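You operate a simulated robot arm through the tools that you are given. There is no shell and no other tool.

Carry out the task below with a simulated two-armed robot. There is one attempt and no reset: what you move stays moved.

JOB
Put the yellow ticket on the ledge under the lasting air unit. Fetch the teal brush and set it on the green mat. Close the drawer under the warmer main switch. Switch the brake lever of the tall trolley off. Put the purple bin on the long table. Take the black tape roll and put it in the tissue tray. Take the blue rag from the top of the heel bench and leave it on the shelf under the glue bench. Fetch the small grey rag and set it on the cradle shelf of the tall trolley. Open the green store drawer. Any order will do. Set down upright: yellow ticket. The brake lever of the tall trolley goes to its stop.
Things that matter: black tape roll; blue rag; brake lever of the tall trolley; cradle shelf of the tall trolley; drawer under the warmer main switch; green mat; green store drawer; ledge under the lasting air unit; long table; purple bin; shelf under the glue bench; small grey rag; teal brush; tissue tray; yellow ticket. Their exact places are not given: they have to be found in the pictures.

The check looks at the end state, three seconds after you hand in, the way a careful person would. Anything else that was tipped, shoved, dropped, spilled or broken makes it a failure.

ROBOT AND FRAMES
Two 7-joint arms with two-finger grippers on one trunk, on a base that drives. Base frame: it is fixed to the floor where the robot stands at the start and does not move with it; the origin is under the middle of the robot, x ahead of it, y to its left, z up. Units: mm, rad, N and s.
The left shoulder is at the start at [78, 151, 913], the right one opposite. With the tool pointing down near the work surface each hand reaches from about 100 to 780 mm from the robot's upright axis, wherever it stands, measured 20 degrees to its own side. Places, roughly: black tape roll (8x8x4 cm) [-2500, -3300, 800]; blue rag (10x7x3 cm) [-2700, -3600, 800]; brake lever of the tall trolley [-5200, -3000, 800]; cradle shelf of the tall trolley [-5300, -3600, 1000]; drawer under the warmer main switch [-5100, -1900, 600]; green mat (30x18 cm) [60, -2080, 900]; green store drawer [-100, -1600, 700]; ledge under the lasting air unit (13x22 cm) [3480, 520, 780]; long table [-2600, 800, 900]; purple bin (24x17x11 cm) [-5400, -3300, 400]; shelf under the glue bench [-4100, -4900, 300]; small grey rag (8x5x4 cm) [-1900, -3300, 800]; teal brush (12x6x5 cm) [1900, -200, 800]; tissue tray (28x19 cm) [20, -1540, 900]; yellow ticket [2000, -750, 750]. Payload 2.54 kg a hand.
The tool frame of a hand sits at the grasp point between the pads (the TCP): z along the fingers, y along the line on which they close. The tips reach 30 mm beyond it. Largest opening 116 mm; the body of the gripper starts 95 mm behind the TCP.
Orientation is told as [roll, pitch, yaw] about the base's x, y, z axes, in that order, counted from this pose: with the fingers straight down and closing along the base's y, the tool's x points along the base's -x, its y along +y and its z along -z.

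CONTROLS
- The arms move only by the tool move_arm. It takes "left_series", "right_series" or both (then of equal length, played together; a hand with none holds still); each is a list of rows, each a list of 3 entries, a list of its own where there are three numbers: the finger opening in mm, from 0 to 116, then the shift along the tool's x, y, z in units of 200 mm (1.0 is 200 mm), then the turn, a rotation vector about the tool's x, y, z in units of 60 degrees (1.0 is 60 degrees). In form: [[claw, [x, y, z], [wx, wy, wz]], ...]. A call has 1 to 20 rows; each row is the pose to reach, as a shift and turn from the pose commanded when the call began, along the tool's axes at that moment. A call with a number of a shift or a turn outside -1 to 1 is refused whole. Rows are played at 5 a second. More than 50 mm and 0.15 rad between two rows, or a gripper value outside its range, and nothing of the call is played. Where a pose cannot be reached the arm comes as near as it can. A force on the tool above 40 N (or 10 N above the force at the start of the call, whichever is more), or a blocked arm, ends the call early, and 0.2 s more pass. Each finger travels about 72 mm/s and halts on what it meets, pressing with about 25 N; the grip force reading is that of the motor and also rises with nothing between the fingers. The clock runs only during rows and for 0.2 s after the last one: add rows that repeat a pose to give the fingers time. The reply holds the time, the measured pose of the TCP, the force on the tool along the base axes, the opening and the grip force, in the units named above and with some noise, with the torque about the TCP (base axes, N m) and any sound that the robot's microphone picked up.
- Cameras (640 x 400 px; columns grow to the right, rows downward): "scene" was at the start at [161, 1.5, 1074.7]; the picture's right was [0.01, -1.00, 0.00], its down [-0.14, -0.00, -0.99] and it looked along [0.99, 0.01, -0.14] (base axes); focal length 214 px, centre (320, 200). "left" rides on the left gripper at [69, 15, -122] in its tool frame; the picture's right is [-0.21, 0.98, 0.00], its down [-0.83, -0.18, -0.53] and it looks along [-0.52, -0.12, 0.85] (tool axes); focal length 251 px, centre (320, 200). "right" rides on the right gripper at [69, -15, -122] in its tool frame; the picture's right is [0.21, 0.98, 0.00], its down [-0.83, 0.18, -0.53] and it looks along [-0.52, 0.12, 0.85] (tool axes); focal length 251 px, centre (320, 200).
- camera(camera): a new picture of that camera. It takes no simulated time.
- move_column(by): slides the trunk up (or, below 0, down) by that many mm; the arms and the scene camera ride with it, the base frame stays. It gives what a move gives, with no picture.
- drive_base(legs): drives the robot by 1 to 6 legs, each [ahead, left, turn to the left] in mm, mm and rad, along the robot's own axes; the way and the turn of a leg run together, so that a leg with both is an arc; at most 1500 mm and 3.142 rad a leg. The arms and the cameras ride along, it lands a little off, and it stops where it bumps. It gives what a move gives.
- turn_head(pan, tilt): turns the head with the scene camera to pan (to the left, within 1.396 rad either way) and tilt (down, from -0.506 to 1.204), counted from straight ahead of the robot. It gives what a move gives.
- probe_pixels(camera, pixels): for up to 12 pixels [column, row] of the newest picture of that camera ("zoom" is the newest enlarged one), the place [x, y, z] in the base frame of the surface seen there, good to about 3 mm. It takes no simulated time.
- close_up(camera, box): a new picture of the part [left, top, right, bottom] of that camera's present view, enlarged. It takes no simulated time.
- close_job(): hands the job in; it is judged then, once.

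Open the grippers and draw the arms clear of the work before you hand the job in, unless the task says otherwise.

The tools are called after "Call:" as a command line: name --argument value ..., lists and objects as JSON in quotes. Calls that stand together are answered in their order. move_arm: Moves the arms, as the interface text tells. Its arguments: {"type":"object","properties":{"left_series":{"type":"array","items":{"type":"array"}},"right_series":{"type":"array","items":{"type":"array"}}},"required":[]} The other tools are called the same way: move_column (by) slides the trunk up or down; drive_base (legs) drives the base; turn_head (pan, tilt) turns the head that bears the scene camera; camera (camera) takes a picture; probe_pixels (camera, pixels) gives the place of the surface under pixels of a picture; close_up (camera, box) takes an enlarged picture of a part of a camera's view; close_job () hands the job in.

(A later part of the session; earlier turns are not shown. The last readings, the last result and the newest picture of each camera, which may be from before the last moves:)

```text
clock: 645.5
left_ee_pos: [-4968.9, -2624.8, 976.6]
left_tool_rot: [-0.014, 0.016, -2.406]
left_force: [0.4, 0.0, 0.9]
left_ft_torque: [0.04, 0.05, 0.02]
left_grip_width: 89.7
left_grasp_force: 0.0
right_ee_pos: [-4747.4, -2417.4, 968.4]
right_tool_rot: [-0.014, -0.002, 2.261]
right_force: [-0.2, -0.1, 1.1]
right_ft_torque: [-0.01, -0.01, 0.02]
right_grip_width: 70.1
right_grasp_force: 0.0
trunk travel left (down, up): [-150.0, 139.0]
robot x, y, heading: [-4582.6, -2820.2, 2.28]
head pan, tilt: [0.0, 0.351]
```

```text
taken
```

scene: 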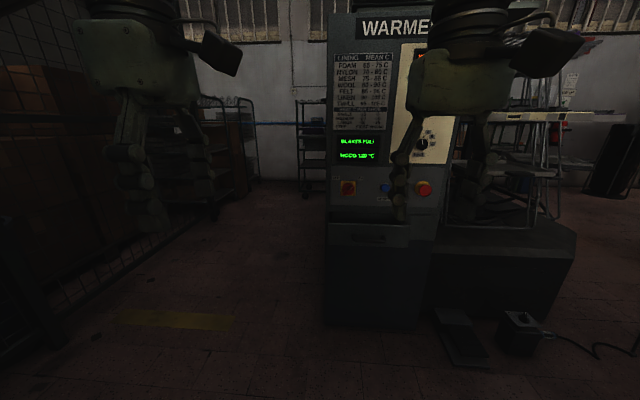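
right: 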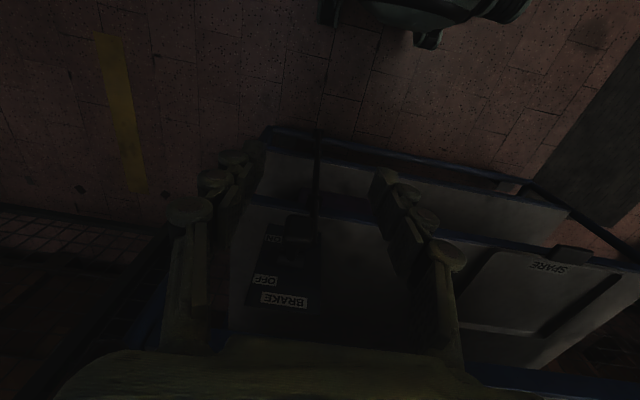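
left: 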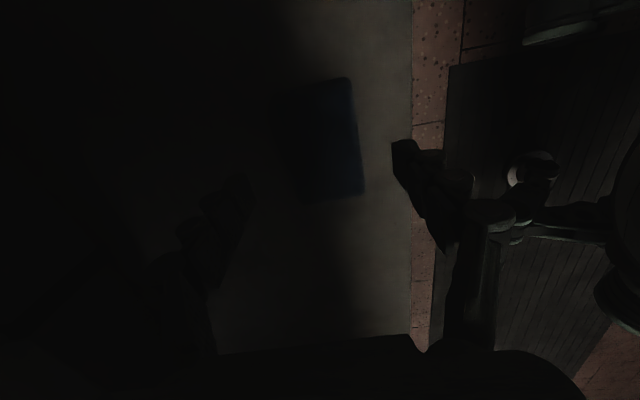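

The WARMER is ahead, with a switch at (348,188) and a drawer below at (370,235). I zoom in.

Call:
close_up --camera "scene" --box '[310, 160, 470, 280]'

Call:
probe_pixels --camera "scene" --pixels '[[348, 188], [424, 188], [345, 225], [400, 225], [370, 235], [370, 250], [335, 270], [425, 270], [335, 320], [430, 240], [460, 340], [520, 330]]'

```text
3.33 times, centred on (390, 220) of scene
```

zoom: 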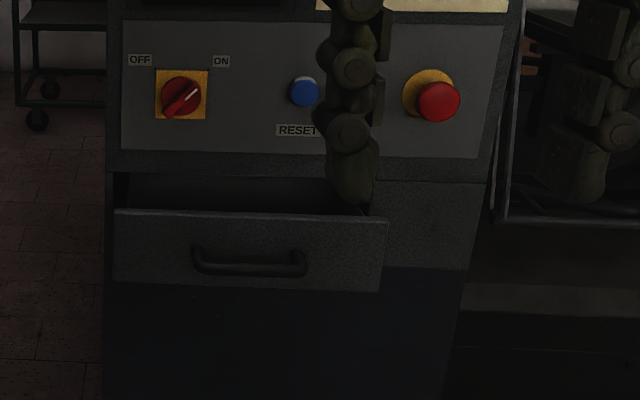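

```text
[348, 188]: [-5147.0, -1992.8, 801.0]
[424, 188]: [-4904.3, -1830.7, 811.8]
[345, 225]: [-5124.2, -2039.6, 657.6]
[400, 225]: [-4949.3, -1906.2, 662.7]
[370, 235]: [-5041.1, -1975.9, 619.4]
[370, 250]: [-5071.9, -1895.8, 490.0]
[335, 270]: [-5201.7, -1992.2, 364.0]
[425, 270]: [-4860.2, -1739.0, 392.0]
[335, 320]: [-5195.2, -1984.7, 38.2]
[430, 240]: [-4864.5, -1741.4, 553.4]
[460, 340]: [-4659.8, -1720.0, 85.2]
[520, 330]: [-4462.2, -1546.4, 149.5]
```

The drawer under the main switch stands open by about 60 mm. I drive up, square to the machine, and tilt the closed right hand forward for pushing.

Call:
drive_base --legs '[[0, 0, -0.12], [270, -60, 0]]'

Call:
move_arm --right_series '[[40, [0, 0, 0], [0, -0.1, 0]], [10, [0, 0, 0], [0, -0.2, 0]], [0, [0, 0, 0], [0, -0.3, 0]], [0, [0, 0, 0], [0, -0.4, 0]], [0, [0, 0, 0], [0, -0.5, 0]], [0, [0, 0, 0], [0, -0.6, 0]], [0, [0, 0, 0], [0, -0.7, 0]], [0, [0, 0, 0], [0, -0.8, 0]], [0, [0, 0, 0], [0, -0.9, 0]], [0, [0, 0, 0], [0, -1.0, 0]]]'

Call:
camera --camera "scene"

```text
clock: 648.0
left_ee_pos: [-5041.3, -2319.3, 976.8]
left_tool_rot: [-0.015, 0.016, -2.532]
left_force: [-0.2, -0.2, 0.4]
left_ft_torque: [0.01, -0.01, 0.03]
left_grip_width: 89.9
left_grasp_force: 0.0
right_ee_pos: [-4796.2, -2142.1, 967.0]
right_tool_rot: [-0.013, 0.0, 2.134]
right_force: [-1.5, -0.8, 0.0]
right_ft_torque: [0.0, 0.01, 0.03]
right_grip_width: 70.0
right_grasp_force: 0.1
trunk travel left (down, up): [-150.0, 139.0]
robot x, y, heading: [-4684.0, -2559.6, 2.159]
head pan, tilt: [0.0, 0.351]
```

```text
clock: 650.2
left_ee_pos: [-5041.6, -2319.2, 977.8]
left_tool_rot: [-0.015, 0.016, -2.533]
left_force: [-0.7, -0.2, 0.5]
left_ft_torque: [0.0, 0.0, -0.01]
left_grip_width: 90.0
left_grasp_force: 0.0
right_ee_pos: [-4810.1, -2135.1, 985.1]
right_tool_rot: [-0.025, -1.049, 2.157]
right_force: [-0.1, -0.4, 0.5]
right_ft_torque: [-0.01, -0.02, 0.02]
right_grip_width: 0.2
right_grasp_force: 25.0
right hand out of reach, approached as far as the arm can: row 10
trunk travel left (down, up): [-150.0, 139.0]
robot x, y, heading: [-4685.9, -2565.1, 2.157]
head pan, tilt: [0.0, 0.351]
```

```text
taken
```

scene: 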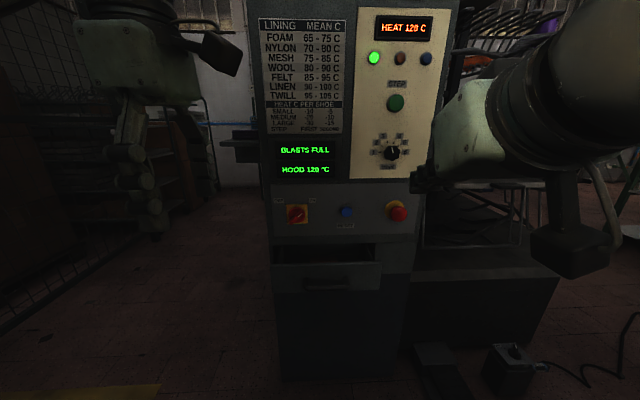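

The drawer front is at (328,270). I probe it.

Call:
probe_pixels --camera "scene" --pixels '[[285, 272], [370, 270], [328, 268], [328, 281], [345, 290], [290, 255], [330, 240], [395, 260], [280, 300]]'

Call:
close_up --camera "scene" --box '[250, 190, 430, 320]'

```text
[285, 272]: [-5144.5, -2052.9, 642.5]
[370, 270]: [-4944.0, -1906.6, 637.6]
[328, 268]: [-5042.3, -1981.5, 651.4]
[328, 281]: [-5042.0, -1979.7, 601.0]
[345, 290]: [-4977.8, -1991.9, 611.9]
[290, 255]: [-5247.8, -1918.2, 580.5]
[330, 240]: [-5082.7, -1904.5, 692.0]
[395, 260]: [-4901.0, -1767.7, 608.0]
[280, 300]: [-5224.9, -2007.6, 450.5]
```

```text
3.08 times, centred on (340, 255) of scene
```

zoom: 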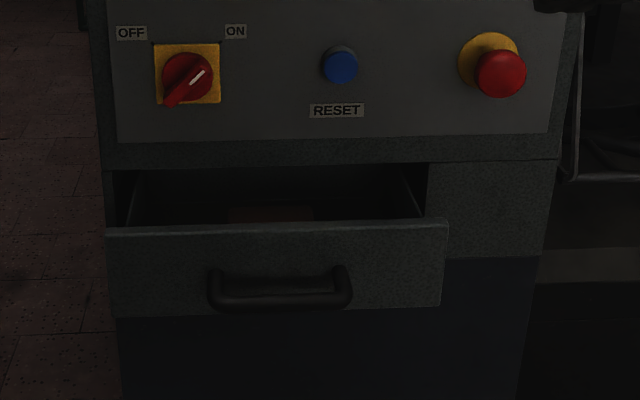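

The drawer stands about 88 mm out. I bring the closed fingertips in front of it, just above its handle.

Call:
move_arm --right_series '[[0, [0.078, 0.044, 0.137], [0, 0, 0]], [0, [0.155, 0.088, 0.273], [0, 0, 0]], [0, [0.233, 0.132, 0.41], [0, 0, 0]], [0, [0.31, 0.177, 0.547], [0, 0, 0]], [0, [0.388, 0.22, 0.683], [0, 0, 0]], [0, [0.465, 0.265, 0.82], [0, 0, 0]]]'

Call:
move_arm --right_series '[[0, [0.078, 0.044, 0.12], [0, 0, 0]], [0, [0.155, 0.088, 0.24], [0, 0, 0]], [0, [0.233, 0.132, 0.36], [0, 0, 0]], [0, [0.31, 0.177, 0.48], [0, 0, 0]], [0, [0.388, 0.22, 0.62], [0, 0, 0]], [0, [0.465, 0.265, 0.76], [0, 0, 0]]]'

Call:
camera --camera "scene"

Call:
camera --camera "right"

```text
clock: 651.6
left_ee_pos: [-5041.6, -2318.8, 977.4]
left_tool_rot: [-0.012, 0.016, -2.533]
left_force: [-0.3, -0.4, 0.1]
left_ft_torque: [0.0, 0.02, 0.02]
left_grip_width: 90.1
left_grasp_force: 0.0
right_ee_pos: [-4905.3, -2079.1, 822.0]
right_tool_rot: [-0.025, -1.05, 2.153]
right_force: [-0.3, 0.3, 0.2]
right_ft_torque: [-0.02, -0.01, 0.01]
right_grip_width: 0.0
right_grasp_force: 24.8
right hand out of reach, approached as far as the arm can: row 1, 2, 3
trunk travel left (down, up): [-150.0, 139.0]
robot x, y, heading: [-4684.1, -2563.3, 2.158]
head pan, tilt: [0.0, 0.351]
```

```text
clock: 653.0
left_ee_pos: [-5041.7, -2320.6, 976.8]
left_tool_rot: [-0.013, 0.015, -2.531]
left_force: [1.2, 0.2, -0.8]
left_ft_torque: [0.02, -0.02, -0.03]
left_grip_width: 90.0
left_grasp_force: 0.0
right_ee_pos: [-4921.1, -2002.5, 721.2]
right_tool_rot: [-0.024, -1.049, 2.157]
right_force: [0.0, 0.2, 0.4]
right_ft_torque: [0.04, 0.0, -0.01]
right_grip_width: 0.2
right_grasp_force: 25.2
right hand out of reach, approached as far as the arm can: row 2, 3, 4, 5, 6
trunk travel left (down, up): [-150.0, 139.0]
robot x, y, heading: [-4684.0, -2562.9, 2.16]
head pan, tilt: [0.0, 0.351]
```

```text
taken
```

scene: 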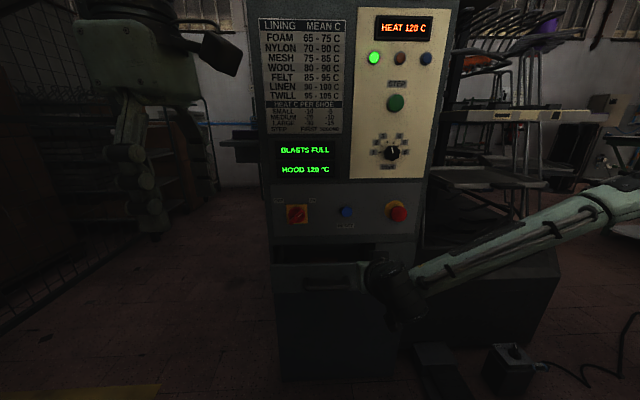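

```text
taken
```

right: 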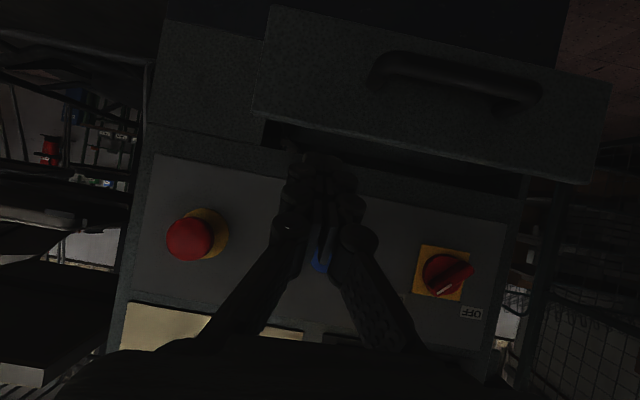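

The arm is at a limit in height; I use the trunk to go down 65 mm and shift the base left so the fingertips face the drawer nearer to its middle.

Call:
move_column --by -65

Call:
drive_base --legs '[[0, 75, 0]]'

Call:
camera --camera "scene"

Call:
camera --camera "right"

```text
clock: 654.1
left_ee_pos: [-5042.0, -2318.9, 912.4]
left_tool_rot: [-0.013, 0.014, -2.533]
left_force: [0.6, -0.6, 0.5]
left_ft_torque: [0.0, 0.0, 0.0]
left_grip_width: 89.7
left_grasp_force: 0.1
right_ee_pos: [-4921.4, -2002.4, 656.4]
right_tool_rot: [-0.025, -1.048, 2.158]
right_force: [-1.3, -0.6, 0.3]
right_ft_torque: [-0.02, -0.02, 0.04]
right_grip_width: 0.0
right_grasp_force: 24.6
trunk travel left (down, up): [-85.0, 204.0]
robot x, y, heading: [-4683.6, -2561.0, 2.159]
head pan, tilt: [0.0, 0.351]
```

```text
clock: 655.5
left_ee_pos: [-5104.0, -2363.0, 911.8]
left_tool_rot: [-0.015, 0.016, -2.531]
left_force: [0.0, -0.1, -0.2]
left_ft_torque: [0.03, 0.03, -0.06]
left_grip_width: 90.0
left_grasp_force: 0.1
right_ee_pos: [-4984.9, -2044.8, 656.5]
right_tool_rot: [-0.026, -1.05, 2.16]
right_force: [0.5, -0.3, 1.0]
right_ft_torque: [0.02, 0.01, 0.03]
right_grip_width: 0.0
right_grasp_force: 24.8
trunk travel left (down, up): [-85.0, 204.0]
robot x, y, heading: [-4748.9, -2604.9, 2.164]
head pan, tilt: [0.0, 0.351]
```

```text
taken
```

scene: 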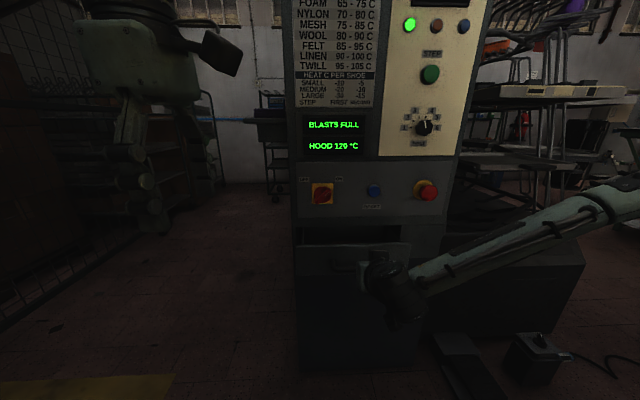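

```text
taken
```

right: 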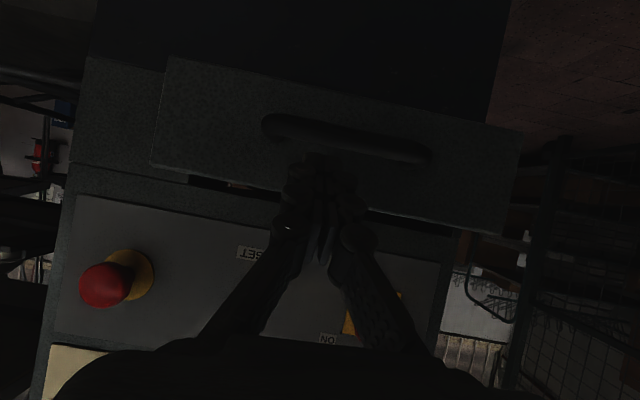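

The fingertips are right in front of the drawer face above the handle. I push forward with the arm.

Call:
move_arm --right_series '[[0, [-0.047, 0, 0.081], [0, 0, 0]], [0, [-0.094, 0, 0.162], [0, 0, 0]], [0, [-0.14, 0, 0.243], [0, 0, 0]], [0, [-0.187, 0, 0.325], [0, 0, 0]], [0, [-0.234, 0, 0.406], [0, 0, 0]], [0, [-0.28, 0, 0.487], [0, 0, 0]], [0, [-0.328, 0, 0.568], [0, 0, 0]], [0, [-0.375, 0, 0.65], [0, 0, 0]]]'

Call:
camera --camera "scene"

```text
clock: 657.3
left_ee_pos: [-5104.9, -2363.1, 911.6]
left_tool_rot: [-0.014, 0.016, -2.531]
left_force: [0.1, -0.5, 0.6]
left_ft_torque: [-0.01, -0.03, -0.03]
left_grip_width: 90.2
left_grasp_force: 0.0
right_ee_pos: [-5027.7, -1921.7, 675.5]
right_tool_rot: [-0.025, -1.046, 2.162]
right_force: [-0.3, -0.3, -0.6]
right_ft_torque: [0.0, -0.04, -0.03]
right_grip_width: 0.1
right_grasp_force: 25.3
right hand out of reach, approached as far as the arm can: row 2, 3, 4, 5, 6, 7, 8
trunk travel left (down, up): [-85.0, 204.0]
robot x, y, heading: [-4747.0, -2606.3, 2.158]
head pan, tilt: [0.0, 0.351]
```

```text
taken
```

scene: 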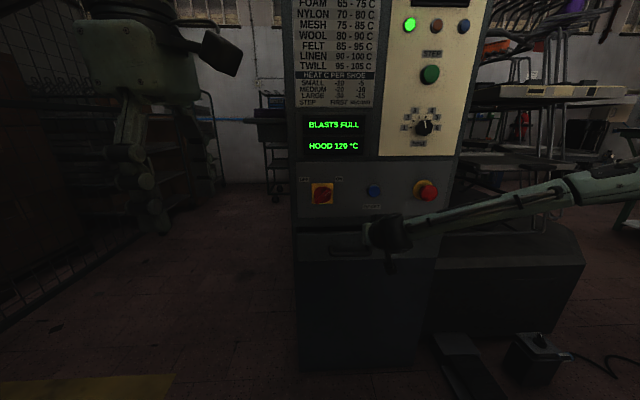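

The drawer went in by about 65 mm; some 20 mm remain and the tips are near its top edge. I back off slightly, lower 25 mm and push the rest with the base.

Call:
drive_base --legs '[[-25, 0, 0]]'

Call:
move_column --by -25

Call:
drive_base --legs '[[65, 0, 0]]'

Call:
camera --camera "scene"

Call:
close_up --camera "scene" --box '[270, 170, 470, 295]'

```text
clock: 658.1
left_ee_pos: [-5090.5, -2382.8, 912.1]
left_tool_rot: [-0.015, 0.017, -2.53]
left_force: [-0.2, -0.7, 0.3]
left_ft_torque: [0.03, -0.02, 0.0]
left_grip_width: 89.8
left_grasp_force: 0.0
right_ee_pos: [-5013.1, -1941.4, 675.7]
right_tool_rot: [-0.024, -1.049, 2.16]
right_force: [-1.0, 0.1, 0.8]
right_ft_torque: [0.01, -0.01, 0.03]
right_grip_width: 0.0
right_grasp_force: 25.4
trunk travel left (down, up): [-85.0, 204.0]
robot x, y, heading: [-4738.5, -2622.0, 2.16]
head pan, tilt: [0.0, 0.351]
```

```text
clock: 658.8
left_ee_pos: [-5091.5, -2382.1, 886.9]
left_tool_rot: [-0.014, 0.015, -2.53]
left_force: [0.2, 0.3, 0.3]
left_ft_torque: [0.03, 0.0, -0.02]
left_grip_width: 89.7
left_grasp_force: 0.0
right_ee_pos: [-5013.4, -1941.6, 651.3]
right_tool_rot: [-0.023, -1.049, 2.161]
right_force: [0.3, 0.4, -0.3]
right_ft_torque: [-0.01, 0.01, -0.01]
right_grip_width: 0.0
right_grasp_force: 25.3
trunk travel left (down, up): [-60.0, 229.0]
robot x, y, heading: [-4736.8, -2625.7, 2.162]
head pan, tilt: [0.0, 0.351]
```

```text
clock: 659.7
left_ee_pos: [-5108.8, -2356.8, 887.3]
left_tool_rot: [-0.012, 0.015, -2.53]
left_force: [0.2, 0.2, 0.0]
left_ft_torque: [0.01, 0.01, -0.01]
left_grip_width: 89.9
left_grasp_force: 0.0
right_ee_pos: [-5029.8, -1919.8, 649.6]
right_tool_rot: [-0.022, -1.043, 2.156]
right_force: [6.1, -6.6, 4.2]
right_ft_torque: [0.0, 0.07, 0.02]
right_grip_width: 0.1
right_grasp_force: 25.6
trunk travel left (down, up): [-60.0, 229.0]
robot x, y, heading: [-4750.2, -2595.3, 2.161]
head pan, tilt: [0.0, 0.351]
stopped in leg 1: the force on the tool passed its limit at 128 N (the readings are from after the stop); the commanded pose is now the measured one
```

```text
taken
```

scene: 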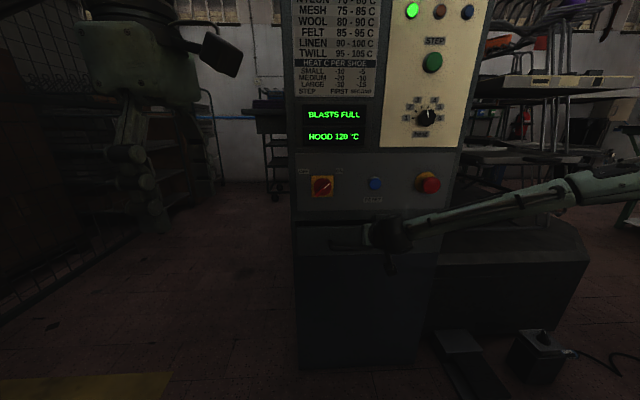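

```text
3.20 times, centred on (370, 232) of scene
```

zoom: 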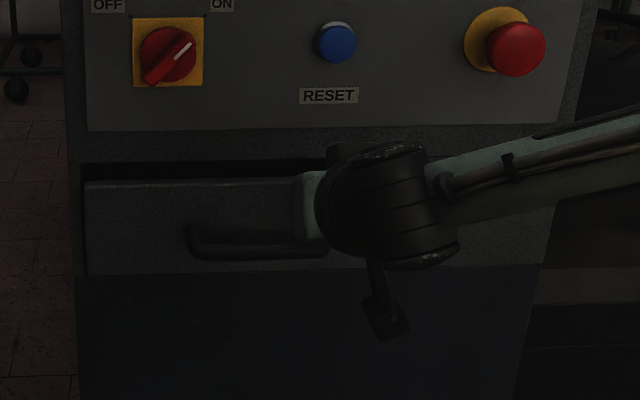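

The force peaked: the drawer is likely at its end. I probe the drawer front against the machine's face.

Call:
probe_pixels --camera "zoom" --pixels '[[130, 215], [250, 205], [150, 300], [250, 310], [500, 235], [520, 215], [100, 240], [150, 150]]'

```text
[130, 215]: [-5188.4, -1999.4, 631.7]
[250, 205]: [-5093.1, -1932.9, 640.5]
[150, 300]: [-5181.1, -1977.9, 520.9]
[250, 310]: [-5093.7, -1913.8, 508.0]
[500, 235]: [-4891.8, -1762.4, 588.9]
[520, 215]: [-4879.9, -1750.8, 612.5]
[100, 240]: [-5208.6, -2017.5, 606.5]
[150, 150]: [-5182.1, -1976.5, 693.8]
```

The front stands 14 mm proud of the body, evenly: probably its plate thickness. I press once more with the arm to confirm it doesn't go further.

Call:
move_arm --right_series '[[0, [-0.012, 0, 0.022], [0, 0, 0]], [0, [-0.025, 0, 0.043], [0, 0, 0]], [0, [-0.037, 0, 0.065], [0, 0, 0]], [0, [-0.05, 0, 0.087], [0, 0, 0]], [0, [-0.05, 0, 0.087], [0, 0, 0]]]'

Call:
close_up --camera "scene" --box '[270, 170, 470, 295]'

Call:
probe_pixels --camera "zoom" --pixels '[[130, 215], [250, 205], [150, 300], [250, 310]]'

```text
clock: 660.2
left_ee_pos: [-5105.8, -2357.7, 888.4]
left_tool_rot: [-0.014, 0.014, -2.531]
left_force: [-0.7, 0.0, -0.8]
left_ft_torque: [0.0, -0.01, 0.0]
left_grip_width: 90.0
left_grasp_force: 0.2
right_ee_pos: [-5028.3, -1920.3, 651.3]
right_tool_rot: [-0.015, -1.038, 2.156]
right_force: [12.0, -13.0, 9.3]
right_ft_torque: [0.11, 0.13, 0.0]
right_grip_width: 0.0
right_grasp_force: 29.0
right hand out of reach, approached as far as the arm can: row 2
trunk travel left (down, up): [-60.0, 229.0]
robot x, y, heading: [-4751.7, -2598.6, 2.156]
head pan, tilt: [0.0, 0.351]
stopped in row 2 (right hand): the force on the tool passed its limit at 46 N (the readings are from after the stop); the commanded pose is now the measured one
```

```text
3.20 times, centred on (370, 232) of scene
```

zoom: 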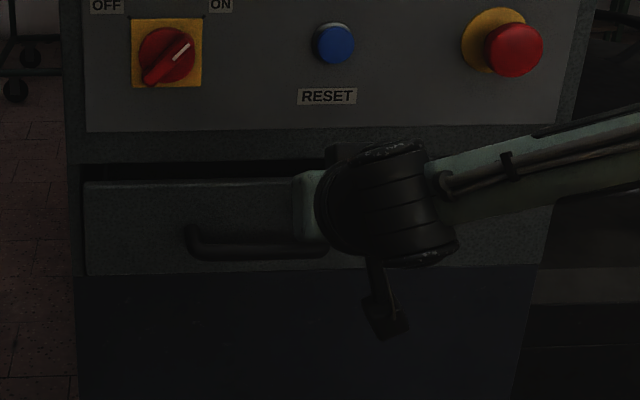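

```text
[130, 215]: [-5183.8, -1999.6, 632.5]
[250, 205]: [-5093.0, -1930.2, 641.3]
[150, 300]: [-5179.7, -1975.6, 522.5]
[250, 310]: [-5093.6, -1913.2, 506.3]
```

The drawer does not go further at 46 N: it's closed. I back off, and look left (west) to see the space north of the trolley, from where the purple bin can be taken.

Call:
drive_base --legs '[[-150, 0, 0]]'

Call:
move_column --by 90

Call:
turn_head --pan 0.9 --tilt 0.4

Call:
camera --camera "scene"

Call:
turn_head --pan 0.3 --tilt 0.3

Call:
camera --camera "scene"

```text
clock: 661.5
left_ee_pos: [-5026.3, -2480.2, 886.5]
left_tool_rot: [-0.012, 0.015, -2.528]
left_force: [0.4, -0.1, 0.0]
left_ft_torque: [0.0, 0.0, -0.05]
left_grip_width: 90.1
left_grasp_force: 0.1
right_ee_pos: [-4948.1, -2041.4, 648.2]
right_tool_rot: [-0.018, -1.035, 2.157]
right_force: [-0.5, -0.7, 0.1]
right_ft_torque: [0.01, -0.02, -0.03]
right_grip_width: 0.1
right_grasp_force: 28.8
trunk travel left (down, up): [-60.0, 229.0]
robot x, y, heading: [-4669.3, -2722.7, 2.16]
head pan, tilt: [0.0, 0.351]
```

```text
clock: 662.8
left_ee_pos: [-5025.6, -2479.9, 975.2]
left_tool_rot: [-0.013, 0.014, -2.529]
left_force: [0.4, -0.5, -0.3]
left_ft_torque: [0.01, -0.03, -0.01]
left_grip_width: 89.8
left_grasp_force: 0.1
right_ee_pos: [-4948.8, -2042.3, 737.2]
right_tool_rot: [-0.016, -1.035, 2.157]
right_force: [0.0, -0.9, 0.7]
right_ft_torque: [0.02, 0.03, -0.02]
right_grip_width: 0.0
right_grasp_force: 28.9
trunk travel left (down, up): [-150.0, 139.0]
robot x, y, heading: [-4670.2, -2724.0, 2.158]
head pan, tilt: [0.0, 0.351]
```

```text
clock: 664.0
left_ee_pos: [-5026.2, -2479.7, 976.5]
left_tool_rot: [-0.014, 0.015, -2.53]
left_force: [0.9, -0.3, 0.0]
left_ft_torque: [-0.01, 0.0, -0.01]
left_grip_width: 90.2
left_grasp_force: 0.0
right_ee_pos: [-4947.6, -2040.5, 736.9]
right_tool_rot: [-0.017, -1.034, 2.156]
right_force: [-0.4, 0.3, 0.8]
right_ft_torque: [-0.02, 0.02, -0.01]
right_grip_width: 0.0
right_grasp_force: 28.7
trunk travel left (down, up): [-150.0, 139.0]
robot x, y, heading: [-4668.8, -2721.8, 2.155]
head pan, tilt: [0.901, 0.4]
```

```text
taken
```

scene: 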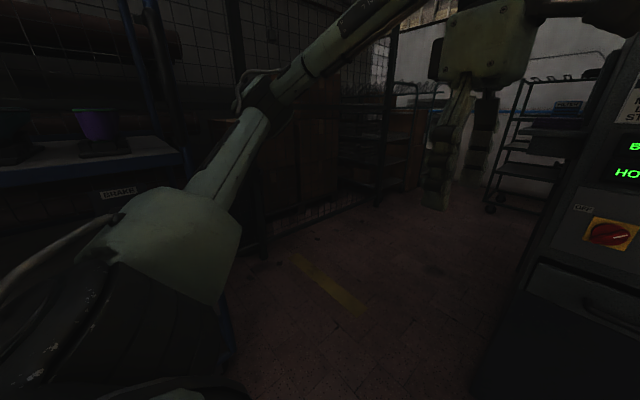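

```text
clock: 665.0
left_ee_pos: [-5024.3, -2481.0, 976.5]
left_tool_rot: [-0.014, 0.014, -2.53]
left_force: [0.5, 0.3, 0.2]
left_ft_torque: [0.02, 0.03, -0.02]
left_grip_width: 90.2
left_grasp_force: 0.1
right_ee_pos: [-4948.7, -2043.0, 738.0]
right_tool_rot: [-0.019, -1.034, 2.159]
right_force: [0.9, 0.7, -0.6]
right_ft_torque: [-0.02, 0.0, -0.01]
right_grip_width: 0.0
right_grasp_force: 28.4
trunk travel left (down, up): [-150.0, 139.0]
robot x, y, heading: [-4669.9, -2722.4, 2.162]
head pan, tilt: [0.3, 0.3]
```

```text
taken
```

scene: 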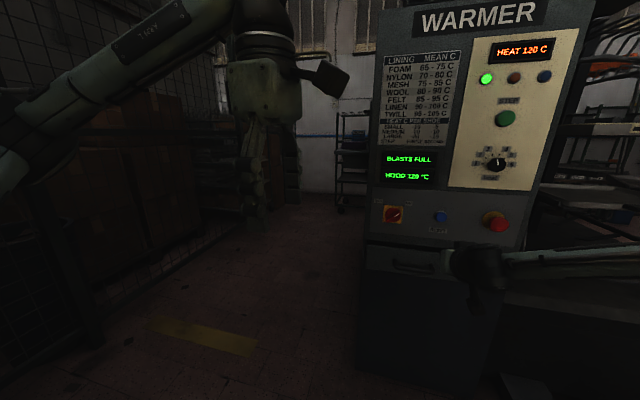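

I check the drawer again from here.

Call:
close_up --camera "scene" --box '[340, 190, 520, 310]'

Call:
probe_pixels --camera "zoom" --pixels '[[110, 225], [250, 230], [150, 330], [300, 330], [500, 180], [200, 190], [430, 330]]'

```text
3.33 times, centred on (430, 250) of scene
```

zoom: 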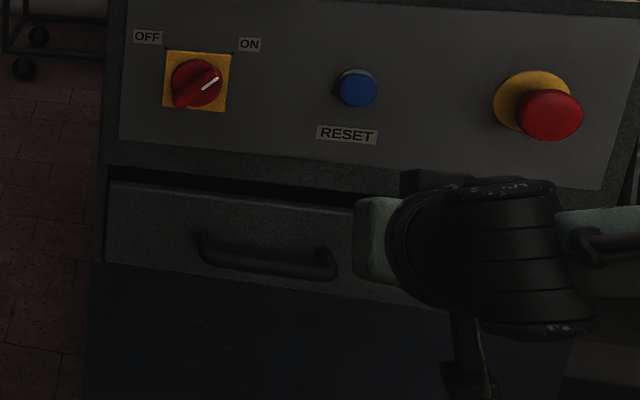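

```text
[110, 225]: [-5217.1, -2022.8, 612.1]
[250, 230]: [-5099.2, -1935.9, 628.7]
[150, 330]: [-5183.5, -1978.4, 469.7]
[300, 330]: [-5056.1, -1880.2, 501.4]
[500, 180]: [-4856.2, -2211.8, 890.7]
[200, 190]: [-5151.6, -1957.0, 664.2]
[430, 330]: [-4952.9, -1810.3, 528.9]
```

The drawer front is evenly 15 mm proud and held against 128 N, so it is shut. Now I probe the floor space north of the trolley in the left view.

Call:
turn_head --pan 0.9 --tilt 0.4

Call:
camera --camera "scene"

Call:
probe_pixels --camera "scene" --pixels '[[330, 280], [300, 222], [492, 208], [380, 195], [240, 330], [360, 310], [200, 160], [265, 240], [430, 230], [130, 150], [110, 190]]'

```text
clock: 666.0
left_ee_pos: [-5025.9, -2480.1, 975.6]
left_tool_rot: [-0.012, 0.013, -2.53]
left_force: [0.8, 0.7, -0.6]
left_ft_torque: [-0.04, -0.04, -0.02]
left_grip_width: 90.3
left_grasp_force: 0.1
right_ee_pos: [-4947.9, -2042.4, 737.8]
right_tool_rot: [-0.017, -1.035, 2.156]
right_force: [0.3, -0.6, 0.4]
right_ft_torque: [-0.02, 0.0, -0.03]
right_grip_width: 0.0
right_grasp_force: 28.3
trunk travel left (down, up): [-150.0, 139.0]
robot x, y, heading: [-4670.6, -2721.9, 2.16]
head pan, tilt: [0.901, 0.4]
```

```text
taken
```

scene: 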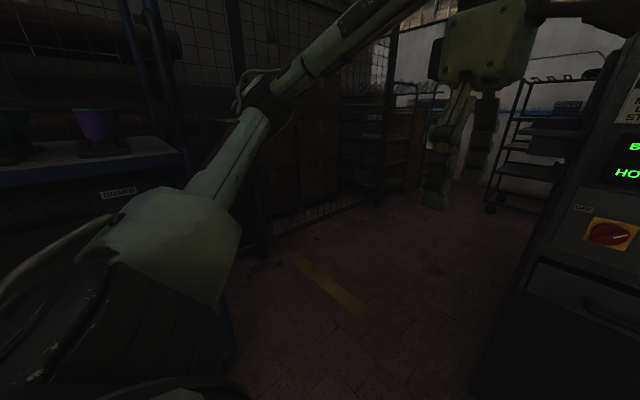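

```text
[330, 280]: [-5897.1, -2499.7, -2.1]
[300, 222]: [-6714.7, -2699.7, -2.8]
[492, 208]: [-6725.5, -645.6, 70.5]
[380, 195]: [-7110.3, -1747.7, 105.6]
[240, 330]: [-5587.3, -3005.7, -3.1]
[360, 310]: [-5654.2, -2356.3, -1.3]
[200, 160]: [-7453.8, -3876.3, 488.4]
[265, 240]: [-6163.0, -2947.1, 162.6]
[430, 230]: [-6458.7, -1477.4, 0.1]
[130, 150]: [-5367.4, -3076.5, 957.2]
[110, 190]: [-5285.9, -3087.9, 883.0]
```

There is ample floor north of the trolley. I bring both hands into a matching posture: left hand turned back so it closes sideways, right hand's tilt reduced.

Call:
move_arm --left_series '[[90, [0, 0, 0], [0, 0, 0.1]], [90, [0, 0, 0], [0, 0, 0.2]], [90, [0, 0, 0], [0, 0, 0.3]], [90, [0, 0, 0], [0, 0, 0.4]], [90, [0, 0, 0], [0, 0, 0.5]], [90, [0, 0, 0], [0, 0, 0.6]], [90, [0, 0, 0], [0, 0, 0.7]], [90, [0, 0, 0], [0, 0, 0.8]], [90, [0, 0, 0], [0, 0, 0.9]], [90, [0, 0, 0], [0, 0, 1.0]]]' --right_series '[[10, [0.1, 0, -0.15], [0, 0.05, 0]], [20, [0.1, 0, -0.3], [0, 0.1, 0]], [30, [0.1, 0, -0.45], [0, 0.15, 0]], [40, [0.1, 0, -0.6], [0, 0.2, 0]], [50, [0.1, 0, -0.75], [0, 0.25, 0]], [60, [0.1, 0, -0.85], [0, 0.3, 0]], [60, [0.1, 0, -0.9], [0, 0.35, 0]], [60, [0.1, 0, -0.9], [0, 0.35, 0]], [60, [0.1, 0, -0.9], [0, 0.35, 0]], [60, [0.1, 0, -0.9], [0, 0.35, 0]]]'

Call:
move_arm --left_series '[[80, [0, 0, 0], [0, 0, 0.1]], [70, [0, 0, 0], [0, 0, 0.2]], [60, [0, 0, 0], [0, 0, 0.3]], [60, [0, 0, 0], [0, 0, 0.4]], [60, [0, 0, 0], [0, 0, 0.52]]]'

```text
clock: 668.2
left_ee_pos: [-5024.0, -2481.4, 977.0]
left_tool_rot: [-0.018, -0.002, 2.704]
left_force: [-0.2, -0.5, -0.3]
left_ft_torque: [-0.02, -0.02, 0.02]
left_grip_width: 90.0
left_grasp_force: 0.1
right_ee_pos: [-4859.9, -2182.6, 813.2]
right_tool_rot: [-0.012, -0.667, 2.149]
right_force: [0.4, 1.1, 0.2]
right_ft_torque: [-0.03, 0.01, -0.03]
right_grip_width: 59.8
right_grasp_force: 0.1
trunk travel left (down, up): [-150.0, 139.0]
robot x, y, heading: [-4669.6, -2721.2, 2.159]
head pan, tilt: [0.901, 0.4]
```

```text
clock: 669.4
left_ee_pos: [-5024.6, -2479.8, 976.6]
left_tool_rot: [-0.015, -0.012, 2.16]
left_force: [-0.1, 0.2, 0.2]
left_ft_torque: [0.0, 0.01, 0.0]
left_grip_width: 60.2
left_grasp_force: 0.2
right_ee_pos: [-4860.3, -2181.8, 813.5]
right_tool_rot: [-0.011, -0.669, 2.151]
right_force: [0.4, 0.3, 1.0]
right_ft_torque: [-0.01, 0.0, -0.05]
right_grip_width: 60.0
right_grasp_force: 0.1
trunk travel left (down, up): [-150.0, 139.0]
robot x, y, heading: [-4669.3, -2723.2, 2.161]
head pan, tilt: [0.901, 0.4]
```

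I pull the right hand in, then drive around the corner: forward-left past the warmer to the free floor north of the trolley.

Call:
move_arm --right_series '[[60, [0.157, 0, -0.124], [0, 0, 0]], [60, [0.314, 0, -0.248], [0, 0, 0]], [60, [0.471, 0, -0.372], [0, 0, 0]], [60, [0.628, 0, -0.496], [0, 0, 0]], [60, [0.785, 0, -0.62], [0, 0, 0]]]'

Call:
drive_base --legs '[[0, 0, 0.058], [470, 200, 0], [385, 420, 0]]'

Call:
drive_base --legs '[[0, 0, -1.57], [0, 0, -1.57]]'

Call:
turn_head --pan -0.2 --tilt 0.4

Call:
camera --camera "scene"

```text
clock: 670.6
left_ee_pos: [-5026.0, -2479.3, 977.6]
left_tool_rot: [-0.014, -0.012, 2.161]
left_force: [0.2, -0.4, 0.5]
left_ft_torque: [0.0, -0.02, -0.03]
left_grip_width: 59.7
left_grasp_force: 0.0
right_ee_pos: [-4810.1, -2318.5, 849.8]
right_tool_rot: [-0.013, -0.665, 2.149]
right_force: [-0.5, 0.2, -0.2]
right_ft_torque: [-0.02, 0.0, 0.01]
right_grip_width: 60.0
right_grasp_force: 0.1
right hand out of reach, approached as far as the arm can: row 3, 4, 5
trunk travel left (down, up): [-150.0, 139.0]
robot x, y, heading: [-4668.9, -2726.2, 2.162]
head pan, tilt: [0.901, 0.4]
```

```text
clock: 676.4
left_ee_pos: [-5771.2, -2227.6, 979.5]
left_tool_rot: [-0.016, -0.021, 2.219]
left_force: [-0.4, -0.4, 0.3]
left_ft_torque: [0.01, -0.01, 0.03]
left_grip_width: 60.0
left_grasp_force: 0.0
right_ee_pos: [-5566.7, -2050.7, 859.1]
right_tool_rot: [-0.002, -0.69, 2.196]
right_force: [-0.7, -0.3, 0.1]
right_ft_torque: [-0.03, -0.02, 0.02]
right_grip_width: 60.2
right_grasp_force: 0.1
trunk travel left (down, up): [-150.0, 139.0]
robot x, y, heading: [-5403.3, -2445.4, 2.214]
head pan, tilt: [0.901, 0.4]
stopped in leg 3: the robot was blocked; the commanded pose is now the measured one
```

```text
clock: 679.2
left_ee_pos: [-5444.2, -2019.1, 976.3]
left_tool_rot: [0.003, 0.001, 1.25]
left_force: [-8.7, -4.2, -1.6]
left_ft_torque: [0.06, -0.15, -0.16]
left_grip_width: 58.5
left_grasp_force: 0.1
right_ee_pos: [-5175.2, -2081.6, 855.2]
right_tool_rot: [-0.004, -0.68, 1.241]
right_force: [-0.5, 0.4, 0.1]
right_ft_torque: [0.01, 0.01, 0.01]
right_grip_width: 60.2
right_grasp_force: 0.0
trunk travel left (down, up): [-150.0, 139.0]
robot x, y, heading: [-5403.0, -2441.5, 1.263]
head pan, tilt: [0.901, 0.4]
stopped in leg 1: the force on the tool passed its limit at 51 N (the readings are from after the stop); the commanded pose is now the measured one
```

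```text
clock: 680.6
left_ee_pos: [-5443.1, -2019.0, 977.4]
left_tool_rot: [-0.001, -0.001, 1.251]
left_force: [-12.0, -8.9, -3.7]
left_ft_torque: [0.17, -0.14, -0.32]
left_grip_width: 57.3
left_grasp_force: 0.1
right_ee_pos: [-5175.6, -2083.6, 854.6]
right_tool_rot: [-0.004, -0.679, 1.241]
right_force: [-0.1, -0.3, 0.0]
right_ft_torque: [-0.01, 0.02, 0.02]
right_grip_width: 59.8
right_grasp_force: 0.0
trunk travel left (down, up): [-150.0, 139.0]
robot x, y, heading: [-5405.3, -2448.1, 1.27]
head pan, tilt: [-0.201, 0.4]
```

```text
taken
```

scene: 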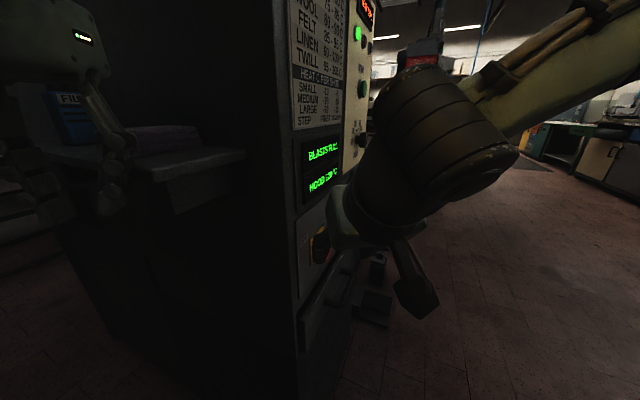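

The left hand met a part at the warmer's side. I turn back a little to release it and then look.

Call:
drive_base --legs '[[0, 0, 0.35]]'

Call:
turn_head --pan 0.0 --tilt 0.4

Call:
camera --camera "scene"

Call:
turn_head --pan 1.0 --tilt 0.4

Call:
camera --camera "scene"

```text
clock: 682.0
left_ee_pos: [-5560.4, -2048.7, 978.3]
left_tool_rot: [0.001, -0.005, 1.538]
left_force: [0.2, 0.0, 0.3]
left_ft_torque: [0.01, -0.01, -0.02]
left_grip_width: 59.7
left_grasp_force: 0.1
right_ee_pos: [-5274.4, -2036.4, 851.9]
right_tool_rot: [-0.032, -0.668, 1.513]
right_force: [13.6, -13.3, 13.5]
right_ft_torque: [0.17, -0.75, -0.78]
right_grip_width: 74.5
right_grasp_force: 11.2
trunk travel left (down, up): [-150.0, 139.0]
robot x, y, heading: [-5405.5, -2447.1, 1.546]
head pan, tilt: [-0.201, 0.4]
stopped in leg 1: the force on the tool passed its limit at 49 N (the readings are from after the stop); the commanded pose is now the measured one
```

```text
clock: 682.7
left_ee_pos: [-5559.3, -2047.7, 978.4]
left_tool_rot: [0.003, -0.004, 1.54]
left_force: [0.2, 0.8, 0.1]
left_ft_torque: [-0.01, -0.05, 0.0]
left_grip_width: 60.1
left_grasp_force: 0.1
right_ee_pos: [-5275.0, -2036.1, 848.9]
right_tool_rot: [-0.029, -0.667, 1.515]
right_force: [15.6, -15.1, 9.2]
right_ft_torque: [0.04, -0.6, -0.97]
right_grip_width: 76.7
right_grasp_force: 12.6
trunk travel left (down, up): [-150.0, 139.0]
robot x, y, heading: [-5405.1, -2447.8, 1.551]
head pan, tilt: [0.0, 0.4]
```

```text
taken
```

scene: 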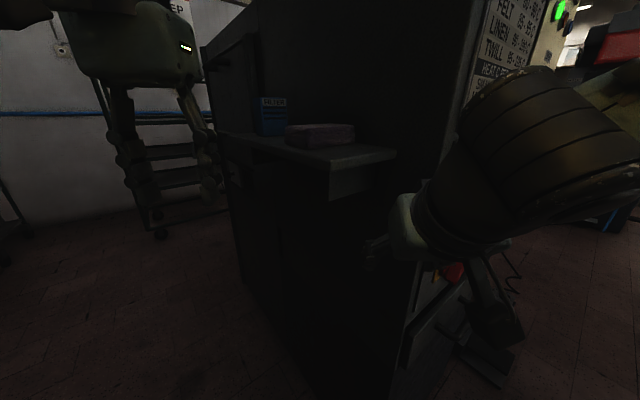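

```text
clock: 684.0
left_ee_pos: [-5560.0, -2048.2, 978.9]
left_tool_rot: [0.002, -0.004, 1.54]
left_force: [0.1, 0.7, 0.1]
left_ft_torque: [-0.01, 0.01, 0.0]
left_grip_width: 59.8
left_grasp_force: 0.0
right_ee_pos: [-5275.0, -2036.2, 849.8]
right_tool_rot: [-0.03, -0.667, 1.515]
right_force: [16.8, -18.5, 5.8]
right_ft_torque: [-0.07, -0.42, -1.17]
right_grip_width: 76.8
right_grasp_force: 12.2
trunk travel left (down, up): [-150.0, 139.0]
robot x, y, heading: [-5408.7, -2442.0, 1.547]
head pan, tilt: [1.0, 0.4]
```

```text
taken
```

scene: 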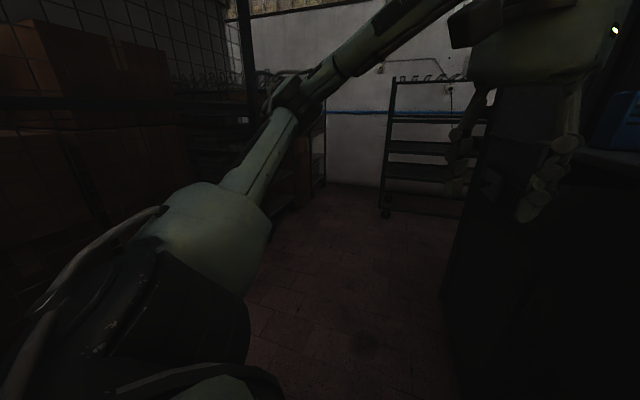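

The right fingers now touch the warmer's front corner. I back straight away from the machine.

Call:
drive_base --legs '[[-110, 0, 0]]'

Call:
turn_head --pan -0.3 --tilt 0.4

Call:
camera --camera "scene"

```text
clock: 685.1
left_ee_pos: [-5561.8, -2154.5, 977.4]
left_tool_rot: [0.002, -0.002, 1.538]
left_force: [-0.3, -0.7, 0.4]
left_ft_torque: [0.01, 0.02, 0.01]
left_grip_width: 60.1
left_grasp_force: 0.0
right_ee_pos: [-5279.9, -2143.1, 849.3]
right_tool_rot: [-0.028, -0.666, 1.516]
right_force: [-0.8, -1.0, -0.1]
right_ft_torque: [0.0, 0.03, 0.02]
right_grip_width: 59.9
right_grasp_force: 0.1
trunk travel left (down, up): [-150.0, 139.0]
robot x, y, heading: [-5405.1, -2553.2, 1.546]
head pan, tilt: [1.0, 0.4]
```

```text
clock: 686.6
left_ee_pos: [-5562.0, -2154.0, 976.7]
left_tool_rot: [0.003, 0.0, 1.537]
left_force: [0.4, 0.1, 0.0]
left_ft_torque: [0.0, 0.01, -0.02]
left_grip_width: 60.1
left_grasp_force: 0.0
right_ee_pos: [-5279.7, -2143.2, 850.1]
right_tool_rot: [-0.029, -0.667, 1.515]
right_force: [0.0, 0.4, -0.7]
right_ft_torque: [-0.01, 0.03, 0.01]
right_grip_width: 60.2
right_grasp_force: 0.0
trunk travel left (down, up): [-150.0, 139.0]
robot x, y, heading: [-5405.3, -2553.2, 1.55]
head pan, tilt: [-0.3, 0.4]
```

```text
taken
```

scene: 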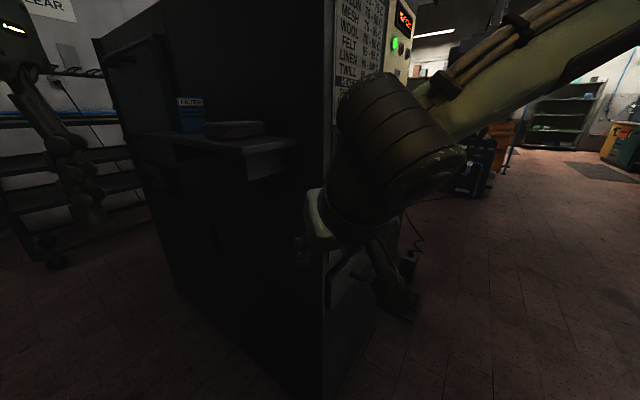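

Nothing on the side shelf has fallen. I move left (west) to the middle of the free floor, where a full turn has room, and turn to face the trolley's north end.

Call:
drive_base --legs '[[0, 280, 0], [0, 0, -1.235], [0, 0, -1.235]]'

Call:
turn_head --pan -0.2 --tilt 0.45

Call:
camera --camera "scene"

```text
clock: 696.4
left_ee_pos: [-5334.7, -2772.2, 976.5]
left_tool_rot: [0.002, 0.0, -0.957]
left_force: [0.0, 0.1, 0.0]
left_ft_torque: [0.01, -0.01, 0.05]
left_grip_width: 60.1
left_grasp_force: 0.1
right_ee_pos: [-5555.5, -2951.7, 849.5]
right_tool_rot: [-0.029, -0.668, -0.982]
right_force: [-0.5, 0.0, -0.1]
right_ft_torque: [0.0, 0.0, 0.0]
right_grip_width: 59.9
right_grasp_force: 0.1
trunk travel left (down, up): [-150.0, 139.0]
robot x, y, heading: [-5694.3, -2551.0, -0.951]
head pan, tilt: [-0.3, 0.4]
```

```text
clock: 697.0
left_ee_pos: [-5335.0, -2771.2, 977.3]
left_tool_rot: [0.002, -0.001, -0.958]
left_force: [-0.1, 0.0, -0.3]
left_ft_torque: [-0.02, 0.02, 0.02]
left_grip_width: 60.3
left_grasp_force: 0.0
right_ee_pos: [-5553.6, -2951.3, 849.8]
right_tool_rot: [-0.027, -0.667, -0.98]
right_force: [0.0, -0.2, 0.4]
right_ft_torque: [0.01, 0.01, -0.01]
right_grip_width: 60.2
right_grasp_force: 0.1
trunk travel left (down, up): [-150.0, 139.0]
robot x, y, heading: [-5694.2, -2547.4, -0.947]
head pan, tilt: [-0.201, 0.45]
```

```text
taken
```

scene: 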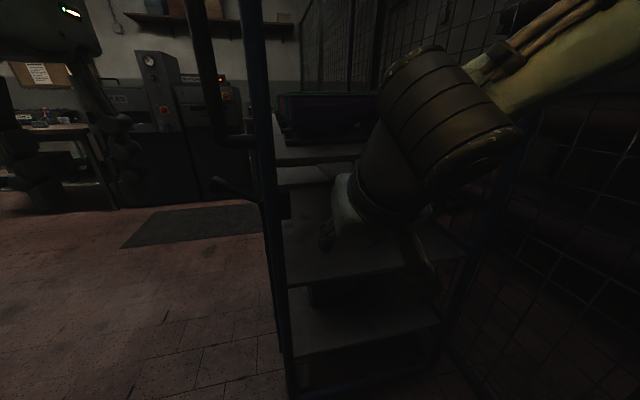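

The trolley's north end is ahead; the bin is partly hidden by my right hand at (345,290). I raise that hand to see.

Call:
move_arm --right_series '[[60, [-0.124, 0, -0.157], [0, 0, 0]], [60, [-0.248, 0, -0.314], [0, 0, 0]], [60, [-0.372, 0, -0.471], [0, 0, 0]], [60, [-0.496, 0, -0.628], [0, 0, 0]], [60, [-0.62, 0, -0.785], [0, 0, 0]]]'

Call:
turn_head --pan -0.15 --tilt 0.6

Call:
camera --camera "scene"

Call:
close_up --camera "scene" --box '[220, 150, 460, 350]'

```text
clock: 698.2
left_ee_pos: [-5334.3, -2772.3, 977.4]
left_tool_rot: [0.002, 0.002, -0.958]
left_force: [-0.4, 0.1, 0.0]
left_ft_torque: [0.07, 0.0, 0.0]
left_grip_width: 60.1
left_grasp_force: 0.0
right_ee_pos: [-5550.0, -2948.6, 1054.4]
right_tool_rot: [-0.027, -0.666, -0.978]
right_force: [0.5, 0.2, -0.3]
right_ft_torque: [-0.02, 0.04, 0.0]
right_grip_width: 60.0
right_grasp_force: 0.2
trunk travel left (down, up): [-150.0, 139.0]
robot x, y, heading: [-5697.8, -2544.5, -0.949]
head pan, tilt: [-0.201, 0.45]
```

```text
clock: 698.9
left_ee_pos: [-5334.3, -2772.7, 976.9]
left_tool_rot: [0.003, -0.001, -0.958]
left_force: [-0.8, 0.3, -0.2]
left_ft_torque: [0.01, -0.02, -0.02]
left_grip_width: 60.1
left_grasp_force: 0.0
right_ee_pos: [-5550.5, -2948.9, 1054.4]
right_tool_rot: [-0.027, -0.666, -0.98]
right_force: [0.2, 0.2, -0.2]
right_ft_torque: [0.05, 0.03, -0.03]
right_grip_width: 59.7
right_grasp_force: 0.0
trunk travel left (down, up): [-150.0, 139.0]
robot x, y, heading: [-5698.3, -2548.4, -0.946]
head pan, tilt: [-0.15, 0.6]
```

```text
taken
```

scene: 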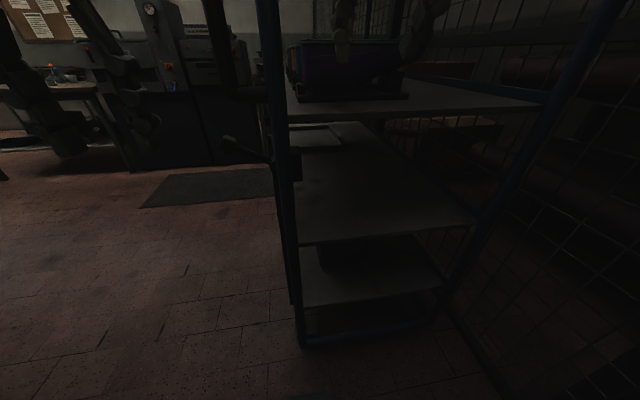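

```text
2.00 times, centred on (340, 250) of scene
```

zoom: 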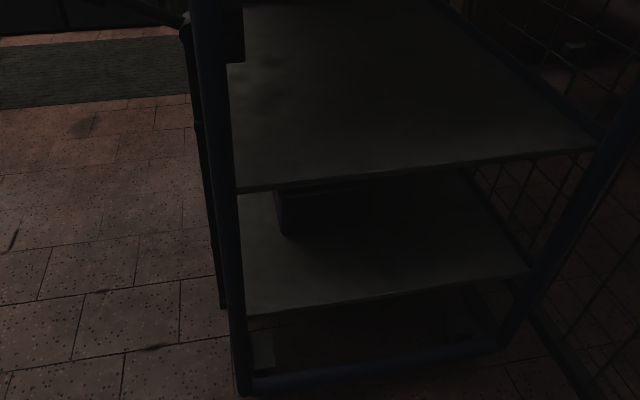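

The bin's end shows at zoom (285–370, 190–236). I probe it and the shelf ends.

Call:
probe_pixels --camera "zoom" --pixels '[[287, 232], [300, 215], [340, 215], [365, 210], [300, 308], [400, 295], [300, 186], [450, 170], [330, 196], [380, 230], [240, 330], [520, 270]]'

```text
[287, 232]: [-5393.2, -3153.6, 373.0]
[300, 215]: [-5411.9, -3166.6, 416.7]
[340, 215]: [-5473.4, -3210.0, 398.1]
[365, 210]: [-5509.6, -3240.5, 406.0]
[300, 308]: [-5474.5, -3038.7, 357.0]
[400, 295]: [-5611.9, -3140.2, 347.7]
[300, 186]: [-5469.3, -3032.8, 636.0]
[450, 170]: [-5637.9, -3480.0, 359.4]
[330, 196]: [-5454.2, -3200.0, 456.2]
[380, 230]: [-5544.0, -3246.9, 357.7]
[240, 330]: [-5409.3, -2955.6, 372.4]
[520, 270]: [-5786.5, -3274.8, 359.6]
```

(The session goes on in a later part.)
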